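You operate a simulated robot arm through the tools that you are given. There is no shell and no other tool. Be economical: measure what you need, move in short steps, check, and stop when the job is done.

You run a simulated robot arm. Do the job below in one go: nothing can be reset, and whatever is moved stays where it is left.

Task
Open the left kiln bench drawer, put the teal square bead in the inside of the left kiln bench drawer and shut the drawer again. Fetch the orange sponge and set it on the top of the deep bench. Put the vial on a white foot on the top of the packing table away on the top of the deep bench. Take the small blue box and leave it on the white tile. Take the blue pot and put it on top of the grey brick. Open the right kiln bench drawer, take the green pad on the top of the packing table and put it away in the inside of the right kiln bench drawer, then shut the drawer. Fetch the big blue bead and set it on the bench left of the rod rest. Fetch the green topped rod and stand it on the bare top of the red bench. Put the wide blue tube on the bench left of the rod rest. The order is free. Set down upright: vial on a white foot, green topped rod.

It is judged by the outcome, as a careful person would: the job done as asked, and still so three seconds after it is handed in. It fails if anything else is knocked over, pushed out of place, dropped, spilled or broken.

Robot
A 7-joint arm with a two-finger gripper on a trunk, on a base that drives. Base frame: it is fixed to the floor where the robot stands at the start and does not move with it; the origin is under the middle of the robot, x ahead of it, y to its left, z up. Units: mm, rad, N and s.
With the tool pointing down near the work surface it reaches from about 360 to 380 mm from the robot's upright axis, wherever it stands. Its first joint turns from -2.897 to 2.897 rad. Places, roughly: bare top of the red bench [-400, 1300, 1000]; bench left of the rod rest (17x17 cm) [360, -320, 840]; big blue bead (4x4x3 cm) [-2600, -1300, 900]; blue pot (6x6x5 cm) [-2900, -1700, 900]; green pad (15x7x3 cm) [-3100, -1800, 900]; green topped rod (4x4x41 cm) [-700, 1100, 1300]; grey brick (7x13x5 cm) [-2800, -1300, 900]; inside of the left kiln bench drawer [600, -100, 700]; inside of the right kiln bench drawer [0, -1000, 700]; left kiln bench drawer [600, -100, 700]; orange sponge (5x7x4 cm) [-3000, -1700, 400]; right kiln bench drawer [0, -1000, 700]; small blue box (8x15x5 cm) [-2900, -1500, 900]; teal square bead (4x3x3 cm) [700, 200, 900]; top of the deep bench [-900, -3400, 800]; vial on a white foot (5x5x8 cm) [-3100, -1600, 900]; white tile (15x15x1 cm) [-3200, -2000, 900]; wide blue tube (4x4x15 cm) [-900, 1300, 1200]. Payload 2.45 kg.
The tool frame sits at the grasp point between the pads (the TCP): z along the fingers, y along the line on which they close. The tips reach 27 mm beyond it. Largest opening 80 mm; the body of the gripper starts 54 mm behind the TCP.
Orientation is that of the tool frame in the base frame, as a unit quaternion [w, x, y, z]. With the fingers straight down and closing along the base's y, the tool's x points along the base's -x, its y along +y and its z along -z.

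Tools
- The arm moves only by the tool arm_command. Its argument "moves" is a list of rows, each an object (a shift or turn left out is 0, a gripper value left out holds the last) with "translation": the shift along the tool's x, y, z in units of 40 mm (1.0 is 40 mm), a list of three; "dr": the turn, a rotation vector about the tool's x, y, z in units of 5 degrees (1.0 is 5 degrees), a list of three; "gripper": the gripper command, from -1 (shut) to 1 (fully open), values between in proportion. In form: [{"translation": [x, y, z], "dr": [wx, wy, wz], "gripper": gripper}, ...]. A call has 1 to 10 rows; each row shifts and turns the commanded pose from where the row before left it, along the tool's axes as they then stand. A call with a number of a shift or a turn outside -1 to 1 is refused whole. Each row takes 0.2 s and may step no farther than 50 mm and 0.15 rad from the row before; otherwise, or with a gripper value out of range, the whole call is refused. A pose out of reach is approached as far as the arm can. The call stops where the force on the tool passes 40 N (or 10 N more than at its start, if that is more) or the arm is blocked; 0.2 s more then pass. The fingers move at their own pace (about 153 mm/s each) and stop on an object; they squeeze with about 25 N. The grip force told is the motor's: it shows also when the fingers shut on nothing. Time passes only in rows, and 0.2 s behind the last, so rows that do not move let the fingers close. The reply holds the time, the measured pose of the TCP, the force on the tool along the base axes, the opening and the grip force, in the units named above and with some noise, with the torque about the TCP (base axes, N m) and any sound that the robot's microphone picked up.
- Cameras (640 x 400 px; columns grow to the right, rows downward): "scene" is now at [33.1, 131.6, 1722.4]; the picture's right is [-0.16, -0.99, -0.00], its down [-0.92, 0.15, -0.36] and it looks along [0.36, -0.06, -0.93] (base axes); focal length 214 px, centre (320, 200). "wrist" rides on the gripper at [63, 12, -79] in the tool frame; the picture's right is [-0.19, 0.98, 0.00], its down [-0.72, -0.14, -0.68] and it looks along [-0.67, -0.13, 0.73] (tool axes); focal length 226 px, centre (320, 200). There is no depth. A picture from a camera that has moved, and an enlarged one, comes with that camera's place and axes in the base frame and with its lens.
- grab_frame(camera): a new picture of that camera. No time passes.
- slide_trunk(by): slides the trunk up (or, below 0, down) by that many mm; the arm and the scene camera ride with it, the base frame stays. It gives what a move gives, with no picture.
- roll_base(legs): drives the robot by 1 to 6 legs, each [ahead, turn to the left] in mm and rad, along the robot's own axes; the way and the turn of a leg run together, so that a leg with both is an arc; at most 1500 mm and 3.142 rad a leg. The arm and the cameras ride along, it lands a little off, and it stops where it bumps. It gives what a move gives.
- turn_head(pan, tilt): turns the head with the scene camera to pan (to the left, within 2.094 rad either way) and tilt (down, from -0.506 to 1.204), counted from straight ahead of the robot. It gives what a move gives.
- enlarge(camera, box): a new picture of the part [left, top, right, bottom] of that camera's present view, enlarged. No time passes.
- job_done(): hands the job in; it is judged then, once.

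Go step by step. Nothing tells you exact positions but the pictures and the camera data: compare them with the known pose of the tool, close in by small moves and look again before you grip or let go. The budget is 546 turns and 328 pictures, counting those below and the enlarged ones. Unless the task says otherwise, let go and move clear before handing in.

The tools are called after "Emit:" as a command line: name --argument value ..., lists and objects as JSON in quotes. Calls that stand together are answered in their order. arm_command: Moves the arm, as the interface text tells. Its arguments: {"type":"object","properties":{"moves":{"type":"array"}},"required":["moves"]} The other tools are called the same way: slide_trunk (by) slides the trunk up or down; roll_base (legs) drives the base; turn_head (pan, tilt) turns the head that bears the scene camera; grab_frame (camera) takes a picture; enlarge (camera, box) takes an enlarged picture of a part of a camera's view; job_done () hands the job in.

At the start:

```text
time: 0.0
tcp_pos: [97.8, -398.1, 1397.3]
tool_rot: [-0.001, -0.001, 1.0, -0.001]
contact_force: [-0.1, 0.6, 0.5]
ft_torque: [-0.02, 0.02, 0.03]
opening: 80.0
grip_force: 0.0
trunk travel left (down, up): [-375.0, 165.0]
robot x, y, heading: [-1.1, 1.1, 0.002]
head pan, tilt: [-0.157, 1.201]
```

scene: 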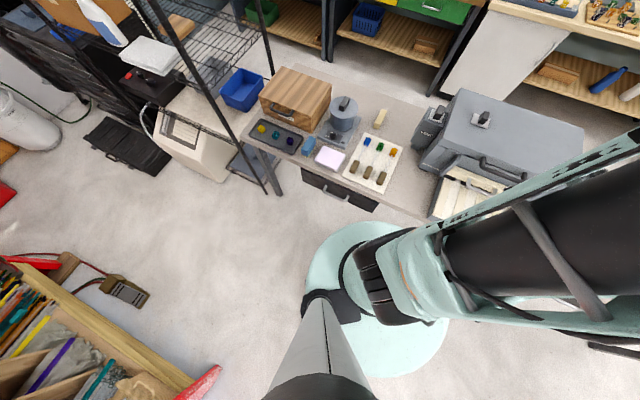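
wrist: 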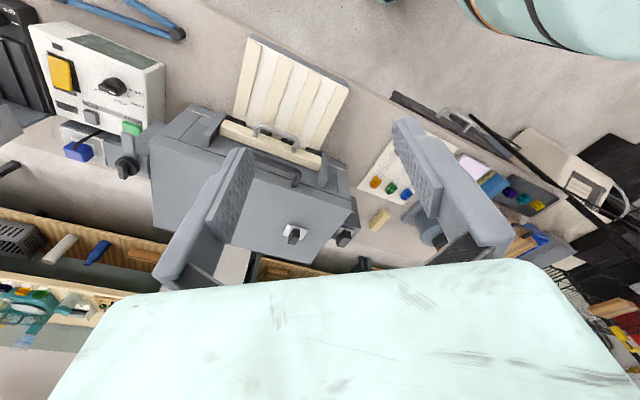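

I see the kiln bench ahead with a drawer, beads and a kiln. I'll first look around with the head to map the places.

Emit:
turn_head --pan 0 --tilt 0.7

Emit:
grab_frame --camera "scene"

Emit:
turn_head --pan 1.5 --tilt 0.6

Emit:
grab_frame --camera "scene"

Emit:
turn_head --pan -1.5 --tilt 0.6

Emit:
grab_frame --camera "scene"

```text
time: 0.9
tcp_pos: [97.7, -396.8, 1398.8]
tool_rot: [0.0, 0.0, 1.0, 0.001]
contact_force: [0.0, -0.6, 0.0]
ft_torque: [-0.01, 0.01, -0.01]
opening: 79.9
grip_force: 0.0
trunk travel left (down, up): [-375.0, 165.0]
robot x, y, heading: [-2.4, -0.9, 0.001]
head pan, tilt: [0.0, 0.7]
```

```text
325 pictures are left
camera scene: at [62.8, 140.4, 1758.3], right [0.0, -1.0, 0.0], down [-0.64, 0.0, -0.76], along [0.76, 0.0, -0.64], focal length 214 px, centre (320, 200)
```

scene: 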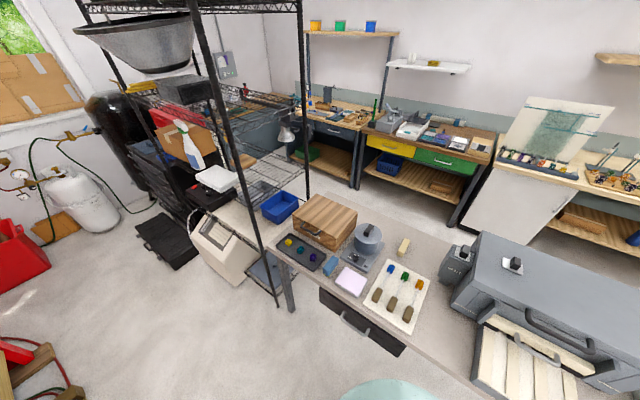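

```text
time: 2.5
tcp_pos: [96.6, -396.9, 1398.0]
tool_rot: [0.0, 0.0, 1.0, -0.001]
contact_force: [0.1, 0.3, -0.9]
ft_torque: [0.0, 0.03, -0.03]
opening: 80.0
grip_force: 0.1
trunk travel left (down, up): [-375.0, 165.0]
robot x, y, heading: [-0.8, -1.2, -0.001]
head pan, tilt: [1.499, 0.6]
```

```text
324 pictures are left
camera scene: at [-15.8, 228.5, 1767.0], right [1.0, -0.07, 0.0], down [-0.04, -0.56, -0.83], along [0.06, 0.82, -0.56], focal length 214 px, centre (320, 200)
```

scene: 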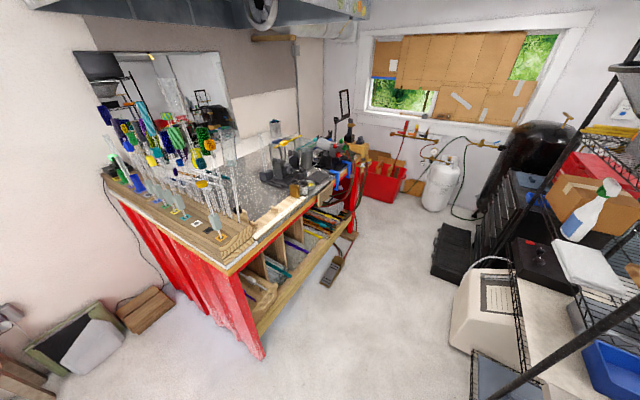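

```text
time: 5.1
tcp_pos: [97.2, -396.6, 1396.7]
tool_rot: [0.0, -0.001, 1.0, 0.0]
contact_force: [0.0, -0.3, 0.6]
ft_torque: [0.03, -0.03, 0.01]
opening: 80.0
grip_force: 0.2
trunk travel left (down, up): [-375.0, 165.0]
robot x, y, heading: [-0.3, -0.7, 0.001]
head pan, tilt: [-1.499, 0.6]
```

```text
323 pictures are left
camera scene: at [-15.8, 52.2, 1767.0], right [-1.0, -0.07, 0.0], down [-0.04, 0.56, -0.83], along [0.06, -0.82, -0.56], focal length 214 px, centre (320, 200)
```

scene: 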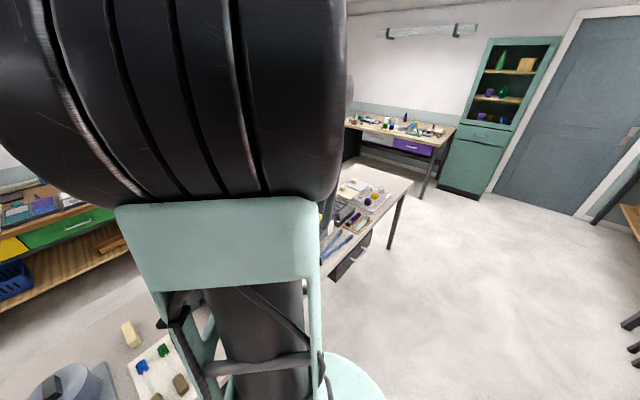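

The kiln bench runs diagonally in front of me; the red bench is to the left. I'll look at what is behind too.

Emit:
turn_head --pan 2.09 --tilt 0.5

Emit:
grab_frame --camera "scene"

Emit:
turn_head --pan -2.09 --tilt 0.4

Emit:
grab_frame --camera "scene"

Emit:
turn_head --pan -0.2 --tilt 0.9

Emit:
grab_frame --camera "scene"

Emit:
enlarge --camera "scene" --box '[240, 80, 480, 230]'

```text
time: 8.1
tcp_pos: [97.8, -396.8, 1398.1]
tool_rot: [0.0, 0.001, 1.0, 0.0]
contact_force: [0.2, -0.5, 0.1]
ft_torque: [-0.01, -0.01, 0.0]
opening: 79.9
grip_force: 0.1
trunk travel left (down, up): [-375.0, 165.0]
robot x, y, heading: [0.3, 3.0, 0.003]
head pan, tilt: [2.089, 0.499]
```

```text
322 pictures are left
camera scene: at [-67.2, 219.4, 1776.1], right [0.87, 0.5, 0.0], down [0.24, -0.42, -0.88], along [-0.43, 0.76, -0.48], focal length 214 px, centre (320, 200)
```

scene: 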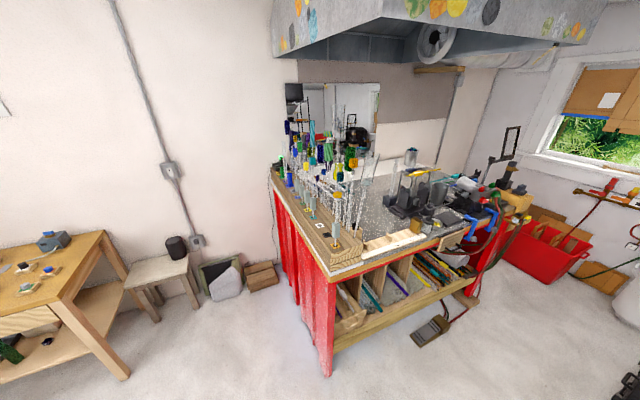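

```text
time: 11.5
tcp_pos: [96.9, -396.6, 1397.6]
tool_rot: [-0.001, 0.0, 1.0, 0.0]
contact_force: [0.8, 0.3, -0.1]
ft_torque: [0.01, -0.02, 0.02]
opening: 80.0
grip_force: 0.1
trunk travel left (down, up): [-375.0, 165.0]
robot x, y, heading: [2.1, -0.3, -0.006]
head pan, tilt: [-2.089, 0.4]
```

```text
321 pictures are left
camera scene: at [-68.0, 59.9, 1785.2], right [-0.87, 0.5, 0.0], down [0.19, 0.34, -0.92], along [-0.46, -0.8, -0.39], focal length 214 px, centre (320, 200)
```

scene: 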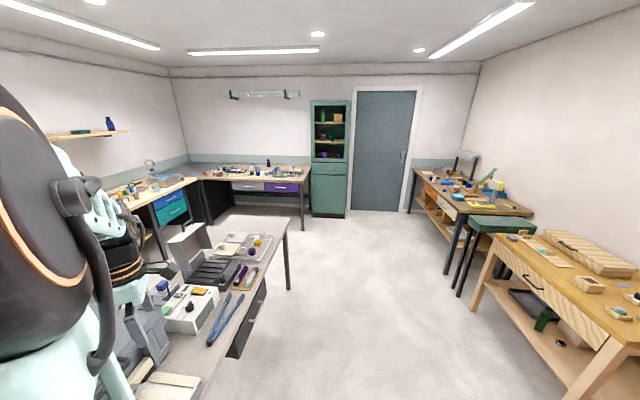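

```text
time: 13.4
tcp_pos: [97.0, -395.6, 1396.8]
tool_rot: [0.0, 0.001, 1.0, 0.0]
contact_force: [-0.5, -0.5, -0.3]
ft_torque: [0.0, 0.01, 0.03]
opening: 79.8
grip_force: 0.0
trunk travel left (down, up): [-375.0, 165.0]
robot x, y, heading: [-1.6, -0.4, -0.002]
head pan, tilt: [-0.201, 0.901]
```

```text
320 pictures are left
camera scene: at [51.8, 125.3, 1742.2], right [-0.2, -0.98, 0.0], down [-0.77, 0.16, -0.62], along [0.61, -0.12, -0.78], focal length 214 px, centre (320, 200)
```

scene: 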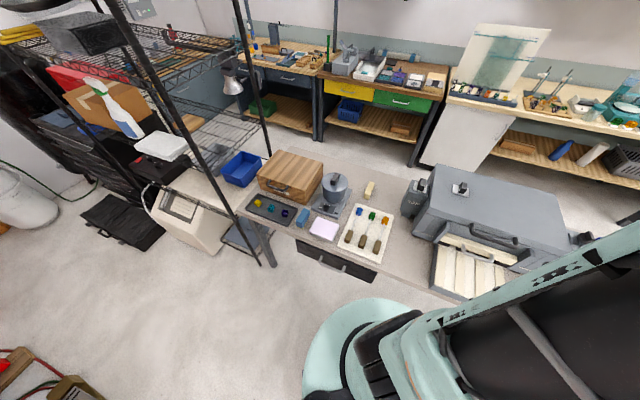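

```text
2.67 times, centred on (360, 155) of scene
camera zoom: at [51.8, 125.3, 1742.2], right [-0.2, -0.98, 0.0], down [-0.77, 0.16, -0.62], along [0.61, -0.12, -0.78], focal length 572 px, centre (213, 320)
```

zoom: 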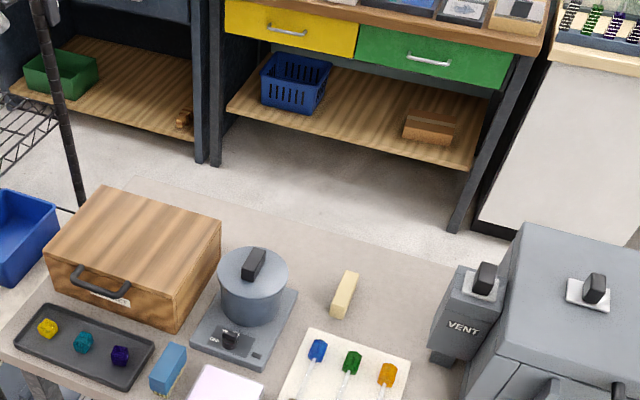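

Rod rest appears to be the slatted cream block before the kiln, with a bare patch to its left. I'll swing the arm to face the bench and learn its reach.

Emit:
arm_command --moves '[{"translation": [-0.853, 0.253, 0], "dr": [0, 0, -1]}, {"translation": [-0.853, 0.253, 0], "dr": [0, 0, -1]}, {"translation": [-0.853, 0.253, 0], "dr": [0, 0, -1]}, {"translation": [-0.853, 0.253, 0], "dr": [0, 0, -1]}, {"translation": [-0.853, 0.253, 0], "dr": [0, 0, -1]}, {"translation": [-0.853, 0.253, 0], "dr": [0, 0, -1]}, {"translation": [-0.853, 0.253, 0], "dr": [0, 0, -1]}, {"translation": [-0.853, 0.253, 0], "dr": [0, 0, -1]}]'

Emit:
grab_frame --camera "wrist"

Emit:
grab_frame --camera "scene"

```text
time: 15.2
tcp_pos: [331.6, -240.3, 1377.4]
tool_rot: [-0.016, -0.342, 0.939, 0.021]
contact_force: [0.1, -0.2, -0.1]
ft_torque: [0.0, 0.02, 0.0]
opening: 80.1
grip_force: 0.1
trunk travel left (down, up): [-375.0, 165.0]
robot x, y, heading: [1.8, -2.8, 0.003]
head pan, tilt: [-0.201, 0.901]
```

```text
318 pictures are left
camera wrist: at [279.1, -274.7, 1457.9], right [-0.48, 0.88, 0.05], down [0.67, 0.33, 0.66], along [0.56, 0.35, -0.75], focal length 226 px, centre (320, 200)
```

wrist: 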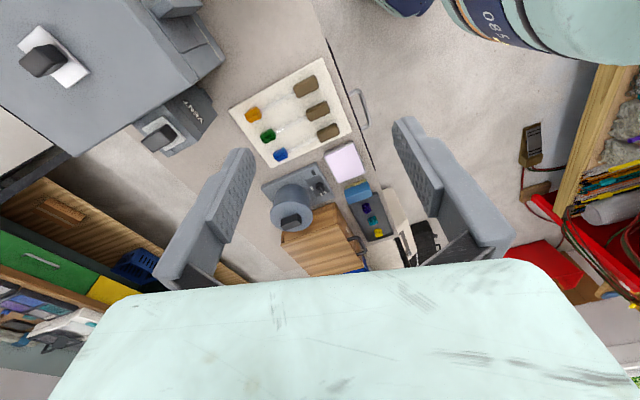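

```text
317 pictures are left
camera scene: at [58.5, 127.1, 1751.0], right [-0.17, -0.98, 0.0], down [-0.7, 0.12, -0.71], along [0.69, -0.12, -0.71], focal length 214 px, centre (320, 200)
```

scene: 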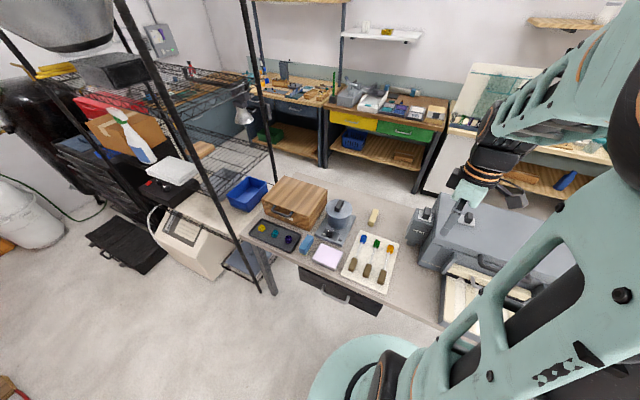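

Emit:
arm_command --moves '[{"translation": [0, 0, 0]}]'

Emit:
slide_trunk --by -200

Emit:
grab_frame --camera "scene"

```text
time: 15.6
tcp_pos: [331.9, -241.6, 1378.4]
tool_rot: [-0.015, -0.342, 0.939, 0.021]
contact_force: [-0.8, -0.5, 0.4]
ft_torque: [-0.02, 0.02, -0.01]
opening: 79.9
grip_force: 0.2
trunk travel left (down, up): [-375.0, 165.0]
robot x, y, heading: [0.7, -3.1, -0.002]
head pan, tilt: [-0.201, 0.901]
```

```text
time: 17.7
tcp_pos: [329.9, -242.4, 1180.8]
tool_rot: [-0.014, -0.341, 0.94, 0.018]
contact_force: [0.6, 0.3, -0.6]
ft_torque: [-0.02, 0.0, 0.0]
opening: 79.9
grip_force: 0.1
trunk travel left (down, up): [-175.0, 365.0]
robot x, y, heading: [-1.1, 1.5, 0.004]
head pan, tilt: [-0.201, 0.901]
```

```text
316 pictures are left
camera scene: at [58.7, 124.1, 1553.4], right [-0.2, -0.98, 0.0], down [-0.68, 0.14, -0.72], along [0.71, -0.14, -0.69], focal length 214 px, centre (320, 200)
```

scene: 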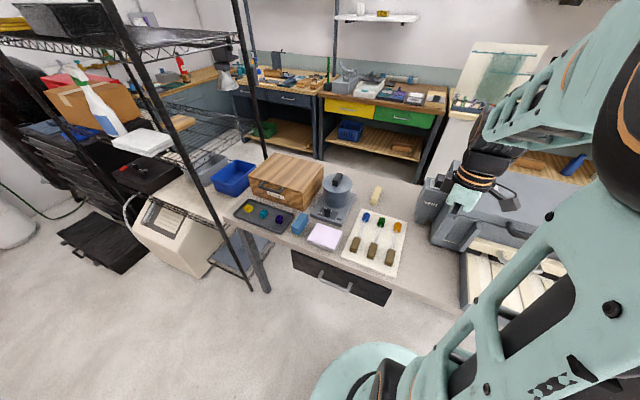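

Emit:
arm_command --moves '[{"translation": [0, 0, 1]}, {"translation": [0, 0, 1]}, {"translation": [0, 0, 1]}]'

Emit:
turn_head --pan -0.9 --tilt 0.5

Emit:
grab_frame --camera "scene"

```text
time: 18.5
tcp_pos: [330.1, -241.1, 1078.7]
tool_rot: [-0.001, -0.343, 0.939, -0.001]
contact_force: [0.7, 0.4, 0.0]
ft_torque: [-0.01, 0.0, -0.01]
opening: 79.8
grip_force: 0.1
trunk travel left (down, up): [-175.0, 365.0]
robot x, y, heading: [1.6, -0.0, 0.002]
head pan, tilt: [-0.201, 0.901]
```

```text
time: 19.6
tcp_pos: [328.8, -241.0, 1079.7]
tool_rot: [0.0, -0.343, 0.939, -0.001]
contact_force: [-0.3, 0.3, -0.3]
ft_torque: [-0.01, 0.0, 0.01]
opening: 80.0
grip_force: 0.0
trunk travel left (down, up): [-175.0, 365.0]
robot x, y, heading: [-0.1, 3.1, 0.003]
head pan, tilt: [-0.901, 0.499]
```

```text
315 pictures are left
camera scene: at [34.4, 69.2, 1576.0], right [-0.78, -0.62, 0.0], down [-0.3, 0.38, -0.88], along [0.55, -0.69, -0.48], focal length 214 px, centre (320, 200)
```

scene: 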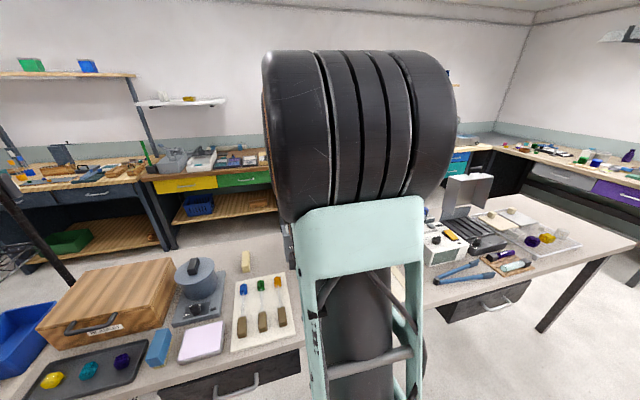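

Emit:
arm_command --moves '[{"translation": [-0.24, -0.97, 0]}, {"translation": [-0.24, -0.97, 0]}, {"translation": [-0.24, -0.97, 0]}, {"translation": [-0.24, -0.97, 0]}]'

```text
time: 20.6
tcp_pos: [457.2, -334.7, 1078.7]
tool_rot: [0.0, -0.341, 0.94, 0.001]
contact_force: [0.1, -0.2, 0.5]
ft_torque: [-0.05, -0.01, 0.0]
opening: 80.0
grip_force: 0.0
trunk travel left (down, up): [-175.0, 365.0]
robot x, y, heading: [0.2, -2.1, 0.0]
head pan, tilt: [-0.901, 0.499]
```

Reach is good with the trunk low. I'll retract and turn the wrist so that its camera looks outward.

Emit:
arm_command --moves '[{"translation": [0.24, 0.97, 0]}, {"translation": [0.24, 0.97, 0]}, {"translation": [0.24, 0.97, 0]}, {"dr": [0, 0, 1]}, {"dr": [0, 0, 1]}, {"dr": [0, 0, 1]}, {"dr": [0, 0, 1]}, {"dr": [0, 0, 1]}, {"dr": [0, 0, 1]}, {"dr": [0, 0, 1]}]'

Emit:
arm_command --moves '[{"dr": [0, 0, 1]}, {"dr": [0, 0, 1]}, {"dr": [0, 0, 1]}, {"dr": [0, 0, 1]}, {"dr": [0, 0, 1]}, {"dr": [0, 0, 1]}, {"dr": [0, 0, 1]}]'

Emit:
grab_frame --camera "wrist"

```text
time: 22.8
tcp_pos: [361.7, -263.7, 1078.1]
tool_rot: [-0.001, -0.043, 0.999, 0.0]
contact_force: [-0.5, -0.3, -0.3]
ft_torque: [0.0, 0.01, 0.0]
opening: 80.1
grip_force: 0.1
trunk travel left (down, up): [-175.0, 365.0]
robot x, y, heading: [-0.5, 2.1, 0.002]
head pan, tilt: [-0.901, 0.499]
```

```text
time: 24.4
tcp_pos: [360.2, -264.4, 1078.2]
tool_rot: [0.0, 0.26, 0.966, 0.0]
contact_force: [0.2, 0.5, 0.6]
ft_torque: [-0.04, 0.0, -0.05]
opening: 80.0
grip_force: 0.1
trunk travel left (down, up): [-175.0, 365.0]
robot x, y, heading: [1.6, -2.7, 0.001]
head pan, tilt: [-0.901, 0.499]
```

```text
314 pictures are left
camera wrist: at [313.5, -221.6, 1156.5], right [0.66, 0.75, 0.0], down [0.55, -0.48, 0.68], along [0.51, -0.45, -0.73], focal length 226 px, centre (320, 200)
```

wrist: 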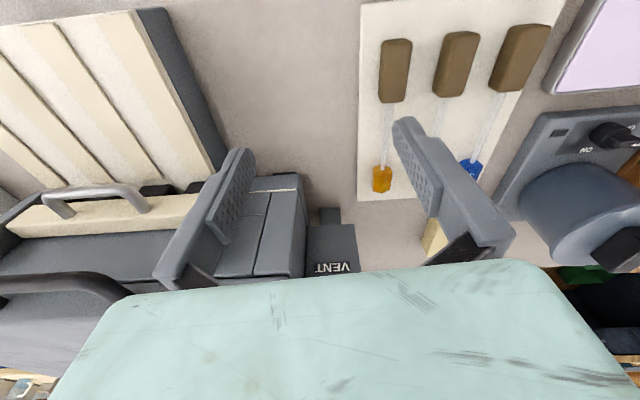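

The bare patch left of the rod rest (slatted) is confirmed. Now I drive left so that the left drawer is straight ahead of me, facing the bench squarely.

Emit:
roll_base --legs '[[0, 1.515], [253, 0], [0, -2.09]]'

Emit:
turn_head --pan 0 --tilt 0.9

Emit:
grab_frame --camera "scene"

Emit:
grab_frame --camera "wrist"

```text
time: 35.1
tcp_pos: [167.2, -170.0, 1079.0]
tool_rot: [0.0, 0.532, 0.847, 0.0]
contact_force: [0.4, 0.2, 0.2]
ft_torque: [0.02, 0.03, -0.01]
opening: 79.9
grip_force: 0.1
trunk travel left (down, up): [-175.0, 365.0]
robot x, y, heading: [18.8, 252.9, -0.601]
head pan, tilt: [-0.901, 0.499]
```

```text
time: 36.4
tcp_pos: [167.2, -169.7, 1078.8]
tool_rot: [0.0, 0.533, 0.846, 0.0]
contact_force: [0.5, 0.0, 0.0]
ft_torque: [0.0, -0.02, -0.04]
opening: 79.9
grip_force: 0.0
trunk travel left (down, up): [-175.0, 365.0]
robot x, y, heading: [17.6, 252.1, -0.599]
head pan, tilt: [0.0, 0.901]
```

```text
313 pictures are left
camera scene: at [141.2, 336.8, 1542.2], right [-0.57, -0.82, 0.0], down [-0.65, 0.44, -0.62], along [0.51, -0.35, -0.78], focal length 214 px, centre (320, 200)
```

scene: 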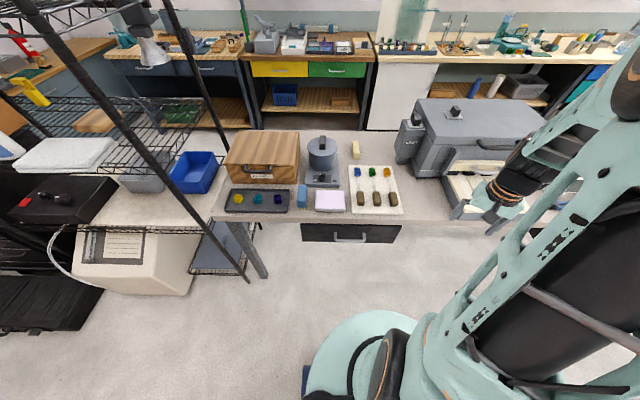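

```text
312 pictures are left
camera wrist: at [152.0, -107.2, 1156.5], right [0.97, 0.25, 0.0], down [0.18, -0.71, 0.68], along [0.17, -0.66, -0.73], focal length 226 px, centre (320, 200)
```

wrist: 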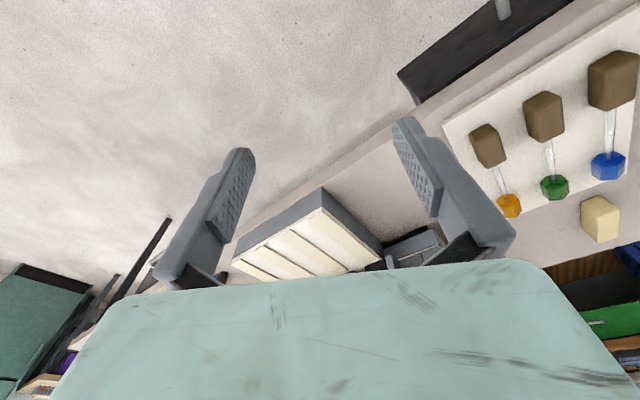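

The left drawer is ahead with its handle around (428,-17,720). I'll swing the arm to face it and lower the trunk for a close look.

Emit:
arm_command --moves '[{"translation": [-0.03, 0.97, 0], "dr": [0, 0, -0.8]}, {"translation": [-0.03, 0.97, 0], "dr": [0, 0, -0.8]}, {"translation": [0, 0.97, 0], "dr": [0, 0, -0.8]}, {"translation": [0, 0.97, 0], "dr": [0, 0, -0.8]}, {"translation": [0.02, 0.97, 0], "dr": [0, 0, -0.8]}, {"translation": [0.04, 0.97, 0], "dr": [0, 0, -0.8]}, {"translation": [0.06, 0.97, 0], "dr": [0, 0, -0.8]}]'

Emit:
arm_command --moves '[{"translation": [0.9, 0, 0], "dr": [0, -1, 0]}, {"translation": [0.9, 0, 0], "dr": [0, -1, 0]}, {"translation": [0.9, 0, 0.2], "dr": [0, -1, 0]}, {"dr": [0, -1, 0]}, {"dr": [0, -1, 0]}, {"dr": [0, -1, 0]}]'

Emit:
slide_trunk --by -170

Emit:
grab_frame --camera "wrist"

```text
time: 38.0
tcp_pos: [377.2, -3.7, 1078.1]
tool_rot: [-0.001, 0.311, 0.95, 0.0]
contact_force: [-0.2, -0.7, 0.1]
ft_torque: [-0.02, 0.0, -0.02]
opening: 79.8
grip_force: 0.1
trunk travel left (down, up): [-175.0, 365.0]
robot x, y, heading: [17.4, 255.9, -0.601]
head pan, tilt: [0.0, 0.901]
```

```text
time: 39.5
tcp_pos: [345.5, 19.8, 1060.2]
tool_rot: [0.205, 0.307, 0.927, -0.068]
contact_force: [0.7, 0.3, -0.4]
ft_torque: [0.01, -0.01, -0.03]
opening: 80.1
grip_force: 0.1
out of reach, approached as far as the arm can: row 3, 4, 5, 6
trunk travel left (down, up): [-175.0, 365.0]
robot x, y, heading: [22.6, 251.0, -0.6]
head pan, tilt: [0.0, 0.901]
stopped in row 6: the arm was blocked; the commanded pose is now the measured one
```

```text
time: 41.5
tcp_pos: [345.1, 20.9, 889.3]
tool_rot: [0.204, 0.306, 0.927, -0.068]
contact_force: [-0.4, -0.4, 0.2]
ft_torque: [-0.01, 0.01, 0.0]
opening: 80.3
grip_force: 0.1
trunk travel left (down, up): [-5.0, 535.0]
robot x, y, heading: [18.4, 252.6, -0.601]
head pan, tilt: [0.0, 0.901]
```

```text
311 pictures are left
camera wrist: at [280.3, 85.0, 934.2], right [0.73, 0.68, 0.08], down [0.21, -0.33, 0.92], along [0.66, -0.65, -0.38], focal length 226 px, centre (320, 200)
```

wrist: 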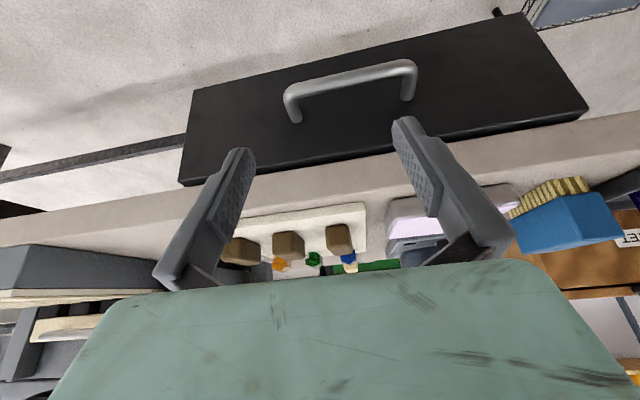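

The handle bar is clear in view. I'll close the fingers and go lower for a second view to fix its height.

Emit:
arm_command --moves '[{"translation": [0.315, 0, 0.68], "gripper": -1}, {"translation": [0.315, 0, 0.68], "gripper": -1}]'

Emit:
grab_frame --camera "wrist"

```text
time: 42.1
tcp_pos: [357.4, 12.9, 834.4]
tool_rot: [0.209, 0.305, 0.927, -0.069]
contact_force: [0.8, -0.1, 0.5]
ft_torque: [0.01, -0.03, -0.03]
opening: 0.0
grip_force: 25.3
out of reach, approached as far as the arm can: row 1, 2
trunk travel left (down, up): [-5.0, 535.0]
robot x, y, heading: [20.3, 252.5, -0.604]
head pan, tilt: [0.0, 0.901]
```

```text
310 pictures are left
camera wrist: at [292.4, 77.2, 879.9], right [0.72, 0.69, 0.08], down [0.2, -0.33, 0.92], along [0.66, -0.65, -0.37], focal length 226 px, centre (320, 200)
```

wrist: 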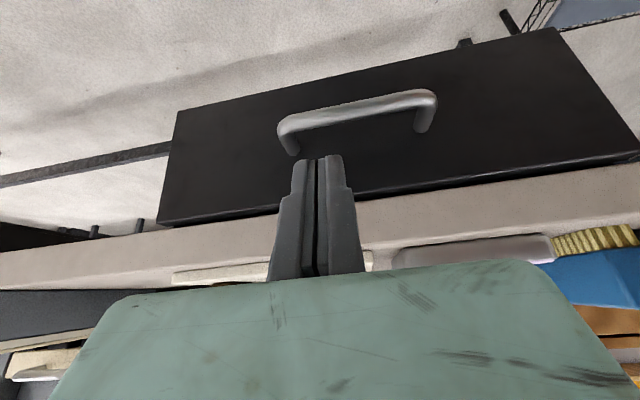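

Bar is near (431,-4,734), standing ~39 mm off the drawer face. I'll hook the closed fingertips behind it from above.

Emit:
arm_command --moves '[{"translation": [-0.573, 0.257, 0.673]}, {"translation": [-0.573, 0.257, 0.673]}, {"translation": [-0.573, 0.257, 0.673]}]'

Emit:
grab_frame --camera "wrist"

```text
time: 42.9
tcp_pos: [434.0, -12.3, 793.2]
tool_rot: [0.198, 0.308, 0.928, -0.068]
contact_force: [-12.1, 9.0, -1.3]
ft_torque: [-0.06, 0.22, 0.03]
opening: 6.1
grip_force: 25.0
trunk travel left (down, up): [-5.0, 535.0]
robot x, y, heading: [19.7, 251.9, -0.602]
head pan, tilt: [0.0, 0.901]
stopped in row 3: the force on the tool passed its limit at 216 N (the readings are from after the stop); the commanded pose is now the measured one
```

```text
309 pictures are left
camera wrist: at [369.6, 51.2, 839.5], right [0.73, 0.68, 0.08], down [0.22, -0.33, 0.92], along [0.65, -0.65, -0.39], focal length 226 px, centre (320, 200)
```

wrist: 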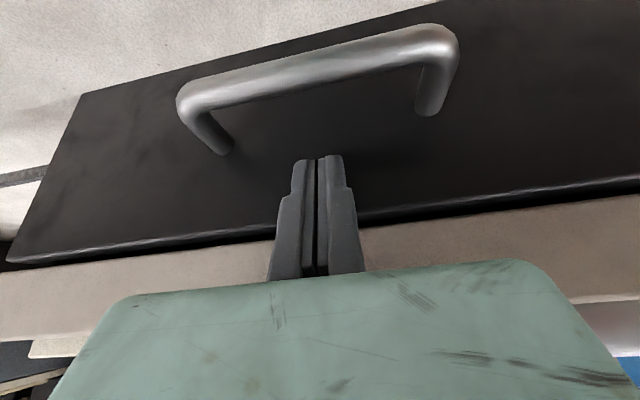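

Fingertips touched the drawer face; bar is about 33 mm off it. I'll back off slightly, lessen the tilt and slide down into the gap.

Emit:
arm_command --moves '[{"translation": [0.07, 0, 0], "dr": [0, 1, 0]}, {"translation": [0.07, 0, 0], "dr": [0, 0.5, 0]}, {"translation": [0.1, 0, 0.32]}, {"translation": [0.1, 0, 0.32]}, {"translation": [0.1, 0, 0.32]}]'

Emit:
grab_frame --camera "wrist"

```text
time: 43.8
tcp_pos: [434.0, -12.7, 778.7]
tool_rot: [0.15, 0.31, 0.937, -0.05]
contact_force: [-23.4, 15.0, 29.0]
ft_torque: [-0.95, -2.29, 0.4]
opening: 0.3
grip_force: 29.9
trunk travel left (down, up): [-5.0, 535.0]
robot x, y, heading: [17.8, 253.1, -0.601]
head pan, tilt: [0.0, 0.901]
stopped in row 4: the force on the tool passed its limit at 63 N (the readings are from after the stop); the commanded pose is now the measured one
```

```text
308 pictures are left
camera wrist: at [374.1, 47.7, 833.9], right [0.73, 0.68, 0.06], down [0.29, -0.39, 0.87], along [0.61, -0.62, -0.49], focal length 226 px, centre (320, 200)
```

wrist: 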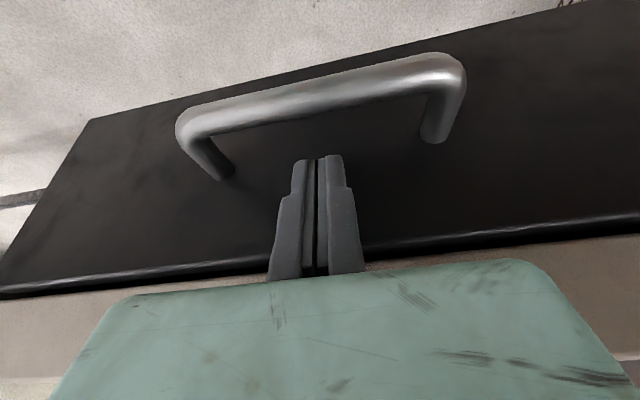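

The gripper body met the overhanging bench edge. I'll back off, tilt more, and enter under the overhang.

Emit:
arm_command --moves '[{"translation": [0.35, 0, -0.15]}, {"dr": [0, -1, 0]}, {"dr": [0, -1, 0]}, {"dr": [0, -0.8, 0]}, {"translation": [0, 0, 0]}]'

Emit:
grab_frame --camera "wrist"

```text
time: 45.0
tcp_pos: [423.0, -5.1, 778.3]
tool_rot: [0.261, 0.302, 0.913, -0.088]
contact_force: [0.0, -0.6, 0.3]
ft_torque: [-0.04, 0.03, -0.02]
opening: 0.0
grip_force: 29.9
trunk travel left (down, up): [-5.0, 535.0]
robot x, y, heading: [18.5, 251.0, -0.599]
head pan, tilt: [0.0, 0.901]
```

```text
307 pictures are left
camera wrist: at [355.2, 62.1, 810.9], right [0.72, 0.69, 0.1], down [0.12, -0.26, 0.96], along [0.69, -0.68, -0.27], focal length 226 px, centre (320, 200)
```

wrist: 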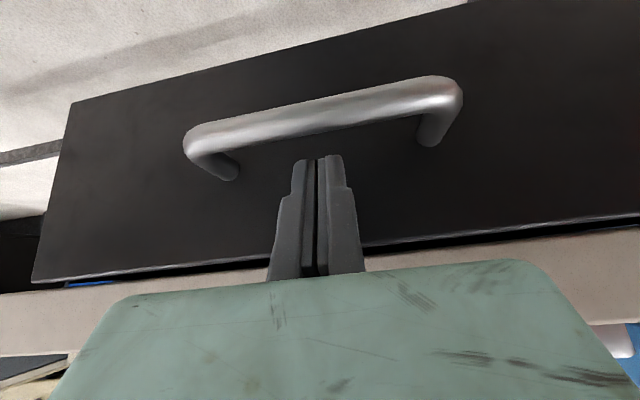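

Emit:
arm_command --moves '[{"translation": [-0.13, 0, 0.08]}, {"translation": [0.18, 0, 0.28]}, {"translation": [0.18, 0, 0.28]}]'

Emit:
grab_frame --camera "wrist"

```text
time: 45.8
tcp_pos: [429.3, -7.9, 751.5]
tool_rot: [0.261, 0.302, 0.913, -0.087]
contact_force: [3.5, -2.2, 4.3]
ft_torque: [0.02, 0.04, 0.05]
opening: 0.0
grip_force: 29.6
trunk travel left (down, up): [-5.0, 535.0]
robot x, y, heading: [20.0, 251.2, -0.602]
head pan, tilt: [0.0, 0.901]
```

```text
306 pictures are left
camera wrist: at [360.5, 58.5, 784.4], right [0.72, 0.69, 0.1], down [0.11, -0.26, 0.96], along [0.69, -0.68, -0.27], focal length 226 px, centre (320, 200)
```

wrist: 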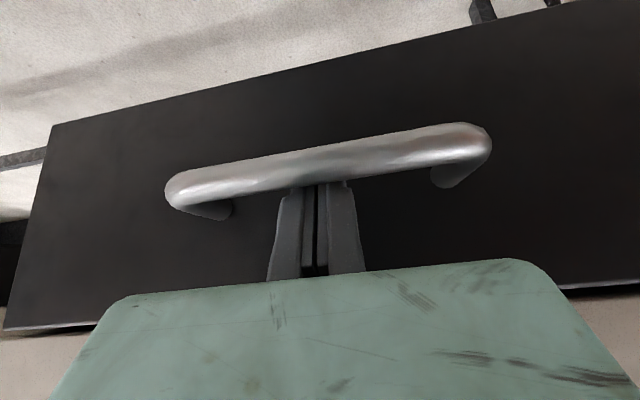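

Hooked behind the bar. A little deeper, then pull with the arm.

Emit:
arm_command --moves '[{"translation": [0.07, 0, 0.12]}, {"translation": [0.42, 0, -0.26]}, {"translation": [0.42, 0, -0.26]}, {"translation": [0.42, 0, -0.26]}, {"translation": [0.42, 0, -0.26]}]'

Emit:
grab_frame --camera "wrist"

```text
time: 46.3
tcp_pos: [429.2, -7.3, 746.5]
tool_rot: [0.267, 0.302, 0.911, -0.088]
contact_force: [1.9, -2.3, 1.2]
ft_torque: [-0.02, 0.01, 0.0]
opening: 0.0
grip_force: 30.3
trunk travel left (down, up): [-5.0, 535.0]
robot x, y, heading: [21.0, 253.4, -0.603]
head pan, tilt: [0.0, 0.901]
stopped in row 2: the force on the tool passed its limit at 46 N (the readings are from after the stop); the commanded pose is now the measured one
```

```text
305 pictures are left
camera wrist: at [359.6, 59.4, 779.9], right [0.72, 0.69, 0.1], down [0.1, -0.25, 0.96], along [0.69, -0.68, -0.25], focal length 226 px, centre (320, 200)
```

wrist: 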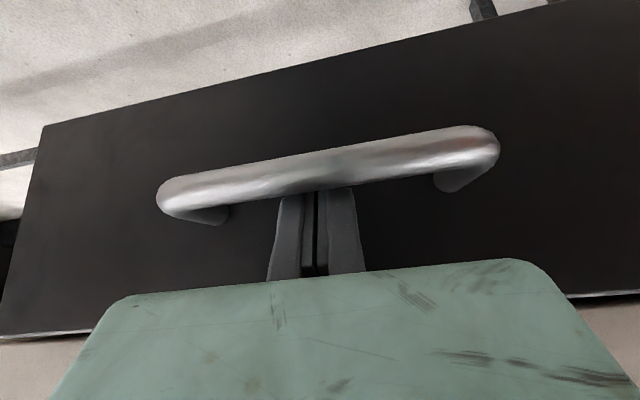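

Emit:
arm_command --moves '[{"translation": [0.1, 0, -0.06]}, {"translation": [0.1, 0, -0.06]}, {"translation": [0.1, 0, -0.06]}, {"translation": [0.1, 0, -0.06]}, {"translation": [0.1, 0, -0.06]}, {"translation": [0.1, 0, -0.06]}, {"translation": [0.1, 0, -0.06]}, {"translation": [0.1, 0, -0.06]}]'

```text
time: 48.1
tcp_pos: [397.3, 14.2, 746.2]
tool_rot: [0.267, 0.303, 0.911, -0.089]
contact_force: [-2.1, -3.8, 7.3]
ft_torque: [0.0, 0.2, 0.14]
opening: 6.2
grip_force: 29.6
trunk travel left (down, up): [-5.0, 535.0]
robot x, y, heading: [20.2, 250.8, -0.602]
head pan, tilt: [0.0, 0.901]
```

Emit:
grab_frame --camera "wrist"

```text
304 pictures are left
camera wrist: at [328.6, 82.1, 779.6], right [0.72, 0.69, 0.1], down [0.1, -0.25, 0.96], along [0.69, -0.68, -0.25], focal length 226 px, centre (320, 200)
```

wrist: 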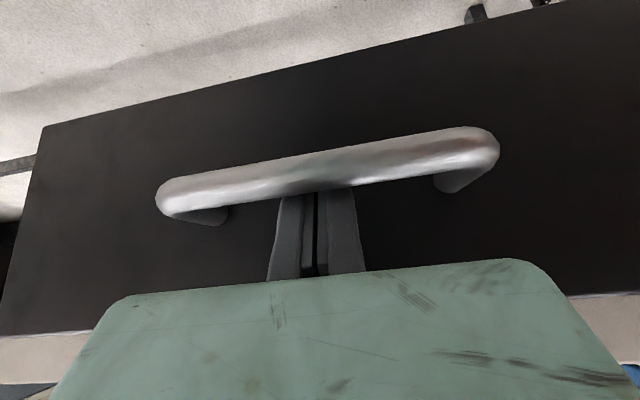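

The drawer is coming. I'll continue pulling.

Emit:
arm_command --moves '[{"translation": [0.12, 0, -0.074]}, {"translation": [0.12, 0, -0.074]}, {"translation": [0.12, 0, -0.074]}, {"translation": [0.12, 0, -0.074]}, {"translation": [0.12, 0, -0.074]}, {"translation": [0.12, 0, -0.074]}, {"translation": [0.12, 0, -0.074]}, {"translation": [0.12, 0, -0.074]}]'

Emit:
roll_base --legs '[[-60, 0]]'

Emit:
grab_frame --camera "wrist"

Emit:
grab_frame --camera "scene"

```text
time: 49.9
tcp_pos: [387.1, 22.6, 747.4]
tool_rot: [0.267, 0.302, 0.911, -0.088]
contact_force: [-5.3, -7.8, 30.6]
ft_torque: [0.14, 0.63, 0.27]
opening: 6.0
grip_force: 30.0
out of reach, approached as far as the arm can: row 3, 4, 5, 6, 7, 8
trunk travel left (down, up): [-5.0, 535.0]
robot x, y, heading: [16.4, 251.3, -0.604]
head pan, tilt: [0.0, 0.901]
```

```text
time: 50.7
tcp_pos: [388.5, 22.2, 747.7]
tool_rot: [0.269, 0.301, 0.91, -0.088]
contact_force: [0.6, -0.2, 2.3]
ft_torque: [0.26, 0.63, 0.33]
opening: 6.1
grip_force: 30.2
trunk travel left (down, up): [-5.0, 535.0]
robot x, y, heading: [17.5, 252.5, -0.598]
head pan, tilt: [0.0, 0.901]
stopped in leg 1: the force on the tool passed its limit at 45 N (the readings are from after the stop); the commanded pose is now the measured one
```

```text
303 pictures are left
camera wrist: at [318.6, 89.8, 778.9], right [0.72, 0.69, 0.1], down [0.1, -0.25, 0.96], along [0.69, -0.68, -0.25], focal length 226 px, centre (320, 200)
```

wrist: 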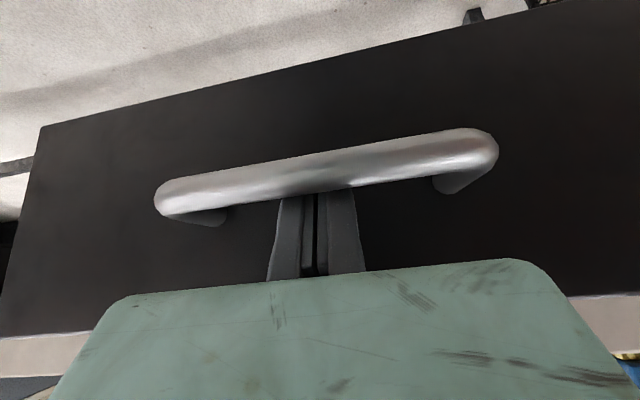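

```text
302 pictures are left
camera scene: at [141.0, 336.9, 1372.0], right [-0.57, -0.82, 0.0], down [-0.65, 0.45, -0.62], along [0.51, -0.35, -0.78], focal length 214 px, centre (320, 200)
```

scene: 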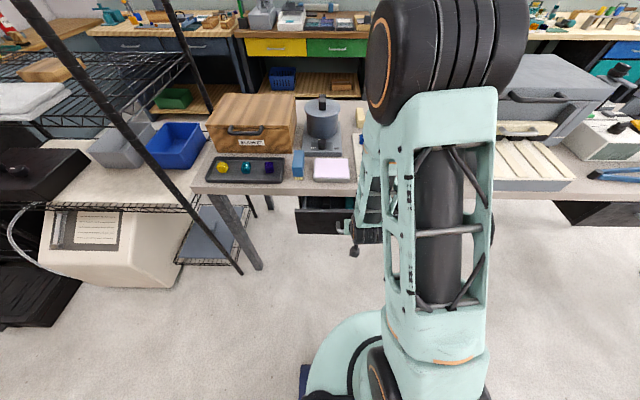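

Emit:
roll_base --legs '[[-15, 0]]'

```text
time: 51.4
tcp_pos: [376.2, 32.2, 747.6]
tool_rot: [0.269, 0.302, 0.91, -0.089]
contact_force: [2.4, 1.0, 3.5]
ft_torque: [0.18, 0.42, 0.25]
opening: 5.8
grip_force: 30.1
trunk travel left (down, up): [-5.0, 535.0]
robot x, y, heading: [3.3, 263.1, -0.604]
head pan, tilt: [0.0, 0.901]
```

Small base steps work; I'll continue with several.

Emit:
roll_base --legs '[[-15, 0], [-15, 0], [-15, 0], [-15, 0], [-15, 0], [-15, 0]]'

```text
time: 54.0
tcp_pos: [301.6, 81.8, 747.6]
tool_rot: [0.269, 0.302, 0.91, -0.089]
contact_force: [6.4, 6.3, 8.6]
ft_torque: [0.05, 0.29, 0.15]
opening: 6.1
grip_force: 29.2
trunk travel left (down, up): [-5.0, 535.0]
robot x, y, heading: [-68.8, 313.3, -0.6]
head pan, tilt: [0.0, 0.901]
```

Emit:
roll_base --legs '[[-15, 0], [-15, 0]]'

Emit:
arm_command --moves '[{"translation": [-0.13, 0, 0.08]}, {"translation": [-0.26, 0, -0.42]}, {"translation": [-0.26, 0, -0.42]}, {"translation": [-0.26, 0, -0.42]}]'

Emit:
grab_frame --camera "wrist"

```text
time: 55.2
tcp_pos: [277.8, 99.3, 747.8]
tool_rot: [0.268, 0.303, 0.91, -0.089]
contact_force: [3.6, 3.3, 7.0]
ft_torque: [-0.01, 0.18, 0.07]
opening: 5.8
grip_force: 29.9
trunk travel left (down, up): [-5.0, 535.0]
robot x, y, heading: [-94.4, 328.6, -0.608]
head pan, tilt: [0.0, 0.901]
```

```text
time: 56.2
tcp_pos: [281.7, 95.3, 806.4]
tool_rot: [0.269, 0.302, 0.91, -0.09]
contact_force: [0.4, 0.4, -0.5]
ft_torque: [-0.02, 0.02, 0.01]
opening: 0.4
grip_force: 29.4
trunk travel left (down, up): [-5.0, 535.0]
robot x, y, heading: [-95.7, 330.3, -0.611]
head pan, tilt: [0.0, 0.901]
```

```text
301 pictures are left
camera wrist: at [212.3, 163.2, 838.3], right [0.72, 0.69, 0.11], down [0.1, -0.25, 0.96], along [0.69, -0.68, -0.25], focal length 226 px, centre (320, 200)
```

wrist: 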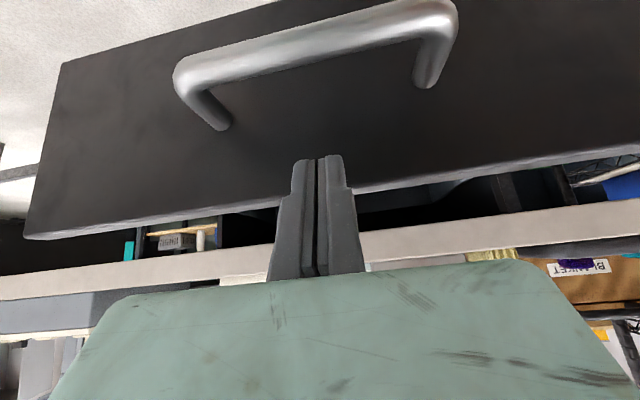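

Drawer is open about 185 mm. I'll raise the trunk, level the tool, and drive round to the bead tray.

Emit:
slide_trunk --by 300

Emit:
arm_command --moves '[{"dr": [0, 1, 0], "gripper": 1}, {"dr": [0, 1, 0]}, {"dr": [0, 1, 0]}, {"dr": [0, 1, 0]}, {"dr": [0, 1, 0]}, {"dr": [0, 1, 0]}, {"dr": [0, 0.55, 0]}]'

Emit:
roll_base --legs '[[0, -2.225], [-462, 0], [0, 2.235]]'

Emit:
grab_frame --camera "scene"

Emit:
grab_frame --camera "wrist"

```text
time: 59.2
tcp_pos: [281.1, 95.9, 1107.3]
tool_rot: [0.269, 0.302, 0.91, -0.089]
contact_force: [-0.6, 1.1, 0.3]
ft_torque: [0.01, 0.02, 0.03]
opening: 0.1
grip_force: 29.6
trunk travel left (down, up): [-305.0, 235.0]
robot x, y, heading: [-93.8, 330.5, -0.606]
head pan, tilt: [0.0, 0.901]
```

```text
time: 60.8
tcp_pos: [282.9, 95.6, 1106.7]
tool_rot: [0.0, 0.314, 0.949, 0.0]
contact_force: [0.5, -0.2, 0.6]
ft_torque: [-0.01, -0.03, -0.01]
opening: 79.9
grip_force: 0.0
trunk travel left (down, up): [-305.0, 235.0]
robot x, y, heading: [-92.8, 327.6, -0.603]
head pan, tilt: [0.0, 0.901]
```

```text
time: 68.5
tcp_pos: [-165.2, 282.0, 1106.5]
tool_rot: [0.0, 0.99, 0.141, -0.001]
contact_force: [-0.2, -0.5, -0.2]
ft_torque: [0.01, 0.01, 0.0]
opening: 80.1
grip_force: 0.2
trunk travel left (down, up): [-305.0, 235.0]
robot x, y, heading: [250.6, 440.2, -2.824]
head pan, tilt: [0.0, 0.901]
stopped in leg 2: the robot was blocked; the commanded pose is now the measured one
```

```text
300 pictures are left
camera scene: at [234.3, 290.3, 1671.9], right [-0.31, 0.95, 0.0], down [0.75, 0.25, -0.62], along [-0.59, -0.19, -0.79], focal length 214 px, centre (320, 200)
```

scene: 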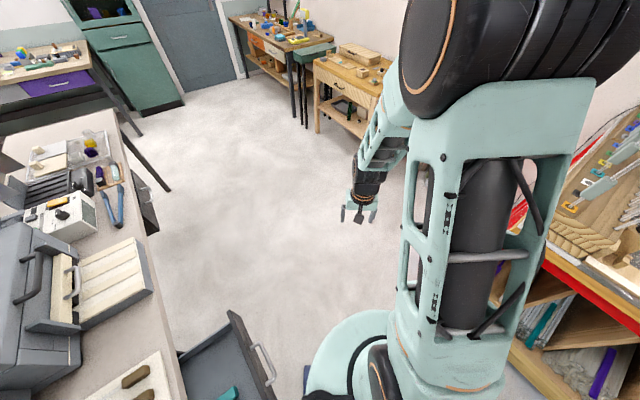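

```text
299 pictures are left
camera wrist: at [-99.6, 288.5, 1185.2], right [0.09, -1.0, 0.0], down [-0.73, -0.06, 0.68], along [-0.68, -0.06, -0.73], focal length 226 px, centre (320, 200)
```

wrist: 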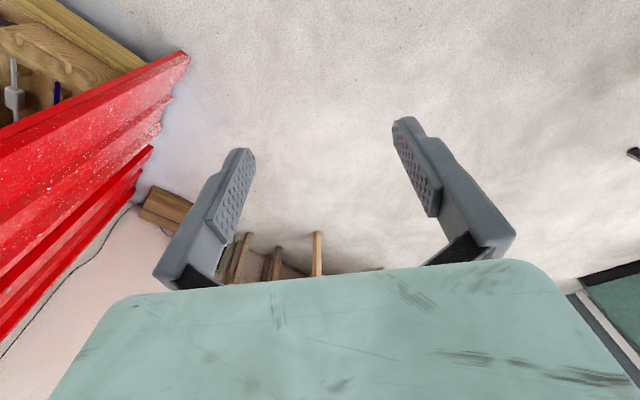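

The base was blocked. I'll look behind to see what it met.

Emit:
turn_head --pan 2.09 --tilt 1.1

Emit:
grab_frame --camera "scene"

Emit:
turn_head --pan -2.09 --tilt 0.8

Emit:
grab_frame --camera "scene"

```text
time: 70.5
tcp_pos: [-163.0, 284.1, 1107.5]
tool_rot: [0.001, 0.99, 0.141, -0.001]
contact_force: [-0.6, 0.6, -0.3]
ft_torque: [0.04, 0.0, -0.02]
opening: 79.9
grip_force: 0.1
trunk travel left (down, up): [-305.0, 235.0]
robot x, y, heading: [248.2, 441.6, -2.826]
head pan, tilt: [2.089, 1.1]
```

```text
298 pictures are left
camera scene: at [355.3, 272.7, 1658.3], right [-0.67, -0.74, 0.0], down [-0.66, 0.6, -0.45], along [0.34, -0.3, -0.89], focal length 214 px, centre (320, 200)
```

scene: 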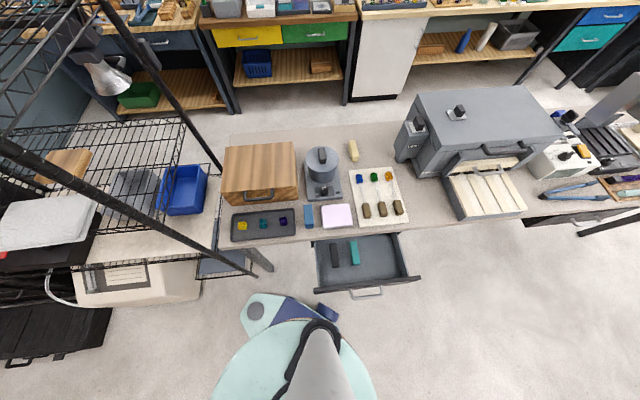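

```text
time: 73.9
tcp_pos: [-162.8, 283.9, 1108.3]
tool_rot: [0.001, 0.99, 0.141, -0.002]
contact_force: [0.4, 0.1, 0.4]
ft_torque: [-0.01, -0.02, -0.02]
opening: 79.7
grip_force: 0.1
trunk travel left (down, up): [-305.0, 235.0]
robot x, y, heading: [249.6, 439.7, -2.823]
head pan, tilt: [-2.089, 0.799]
```

```text
297 pictures are left
camera scene: at [324.5, 394.1, 1680.1], right [0.98, -0.2, 0.0], down [-0.14, -0.7, -0.7], along [0.14, 0.68, -0.72], focal length 214 px, centre (320, 200)
```

scene: 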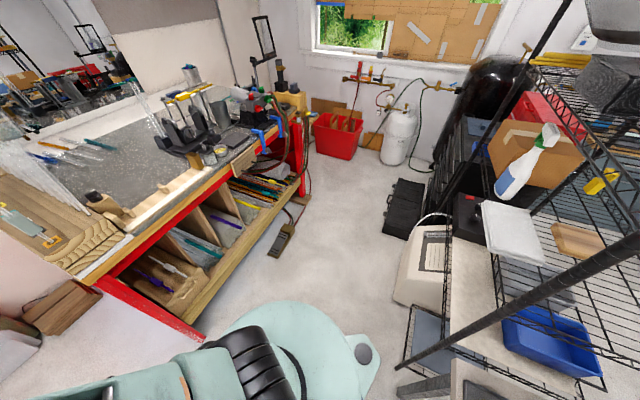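

The base's rear lobe met the bench leg; nothing seems disturbed. I'll pull forward a bit and turn around on the spot.

Emit:
roll_base --legs '[[50, 0], [0, 2.24]]'

Emit:
turn_head --pan 0 --tilt 0.8

Emit:
grab_frame --camera "wrist"

Emit:
grab_frame --camera "scene"

```text
time: 80.3
tcp_pos: [582.2, 202.8, 1107.7]
tool_rot: [0.002, 0.302, 0.953, -0.001]
contact_force: [0.0, 0.2, -0.2]
ft_torque: [0.01, -0.05, -0.02]
opening: 79.7
grip_force: 0.1
trunk travel left (down, up): [-305.0, 235.0]
robot x, y, heading: [201.4, 427.0, -0.58]
head pan, tilt: [-2.089, 0.799]
```

```text
time: 82.3
tcp_pos: [582.1, 202.1, 1106.3]
tool_rot: [0.002, 0.302, 0.953, -0.001]
contact_force: [0.4, -1.5, -0.4]
ft_torque: [-0.01, -0.01, 0.0]
opening: 80.0
grip_force: 0.0
trunk travel left (down, up): [-305.0, 235.0]
robot x, y, heading: [199.2, 429.1, -0.574]
head pan, tilt: [0.0, 0.799]
```

```text
296 pictures are left
camera wrist: at [537.4, 249.3, 1186.0], right [0.72, 0.69, 0.0], down [0.5, -0.53, 0.68], along [0.47, -0.49, -0.73], focal length 226 px, centre (320, 200)
```

wrist: 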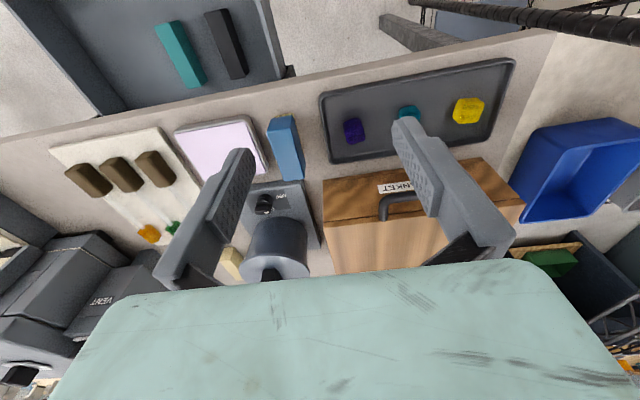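

```text
295 pictures are left
camera scene: at [326.4, 510.0, 1680.1], right [-0.55, -0.84, 0.0], down [-0.6, 0.39, -0.7], along [0.58, -0.38, -0.72], focal length 214 px, centre (320, 200)
```

scene: 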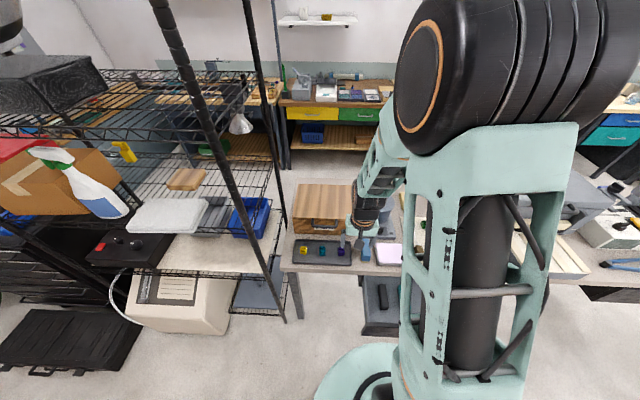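

Bead is near (722,242,865). I'll move above it.

Emit:
arm_command --moves '[{"translation": [-0.56, 0.7, 0.5]}, {"translation": [-0.56, 0.7, 0.7]}, {"translation": [-0.56, 0.7, 0.7]}, {"translation": [-0.56, 0.7, 0.7]}]'

Emit:
grab_frame --camera "wrist"

```text
time: 83.3
tcp_pos: [721.5, 243.1, 1002.3]
tool_rot: [0.0, 0.302, 0.953, 0.001]
contact_force: [0.2, 0.0, 0.0]
ft_torque: [-0.01, 0.04, -0.04]
opening: 79.8
grip_force: 0.0
trunk travel left (down, up): [-305.0, 235.0]
robot x, y, heading: [199.6, 425.7, -0.571]
head pan, tilt: [0.0, 0.799]
```

```text
294 pictures are left
camera wrist: at [677.1, 290.0, 1081.3], right [0.72, 0.69, 0.0], down [0.5, -0.53, 0.68], along [0.47, -0.49, -0.73], focal length 226 px, centre (320, 200)
```

wrist: 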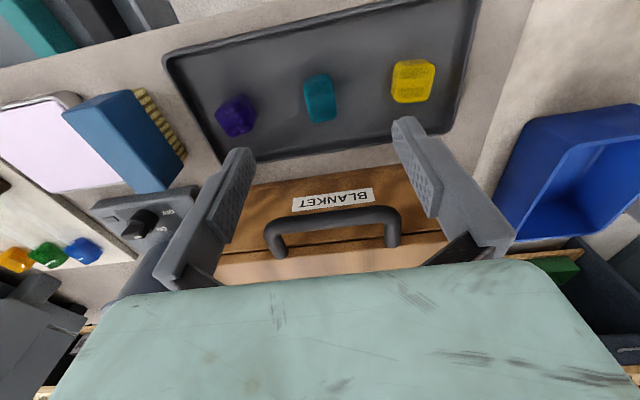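

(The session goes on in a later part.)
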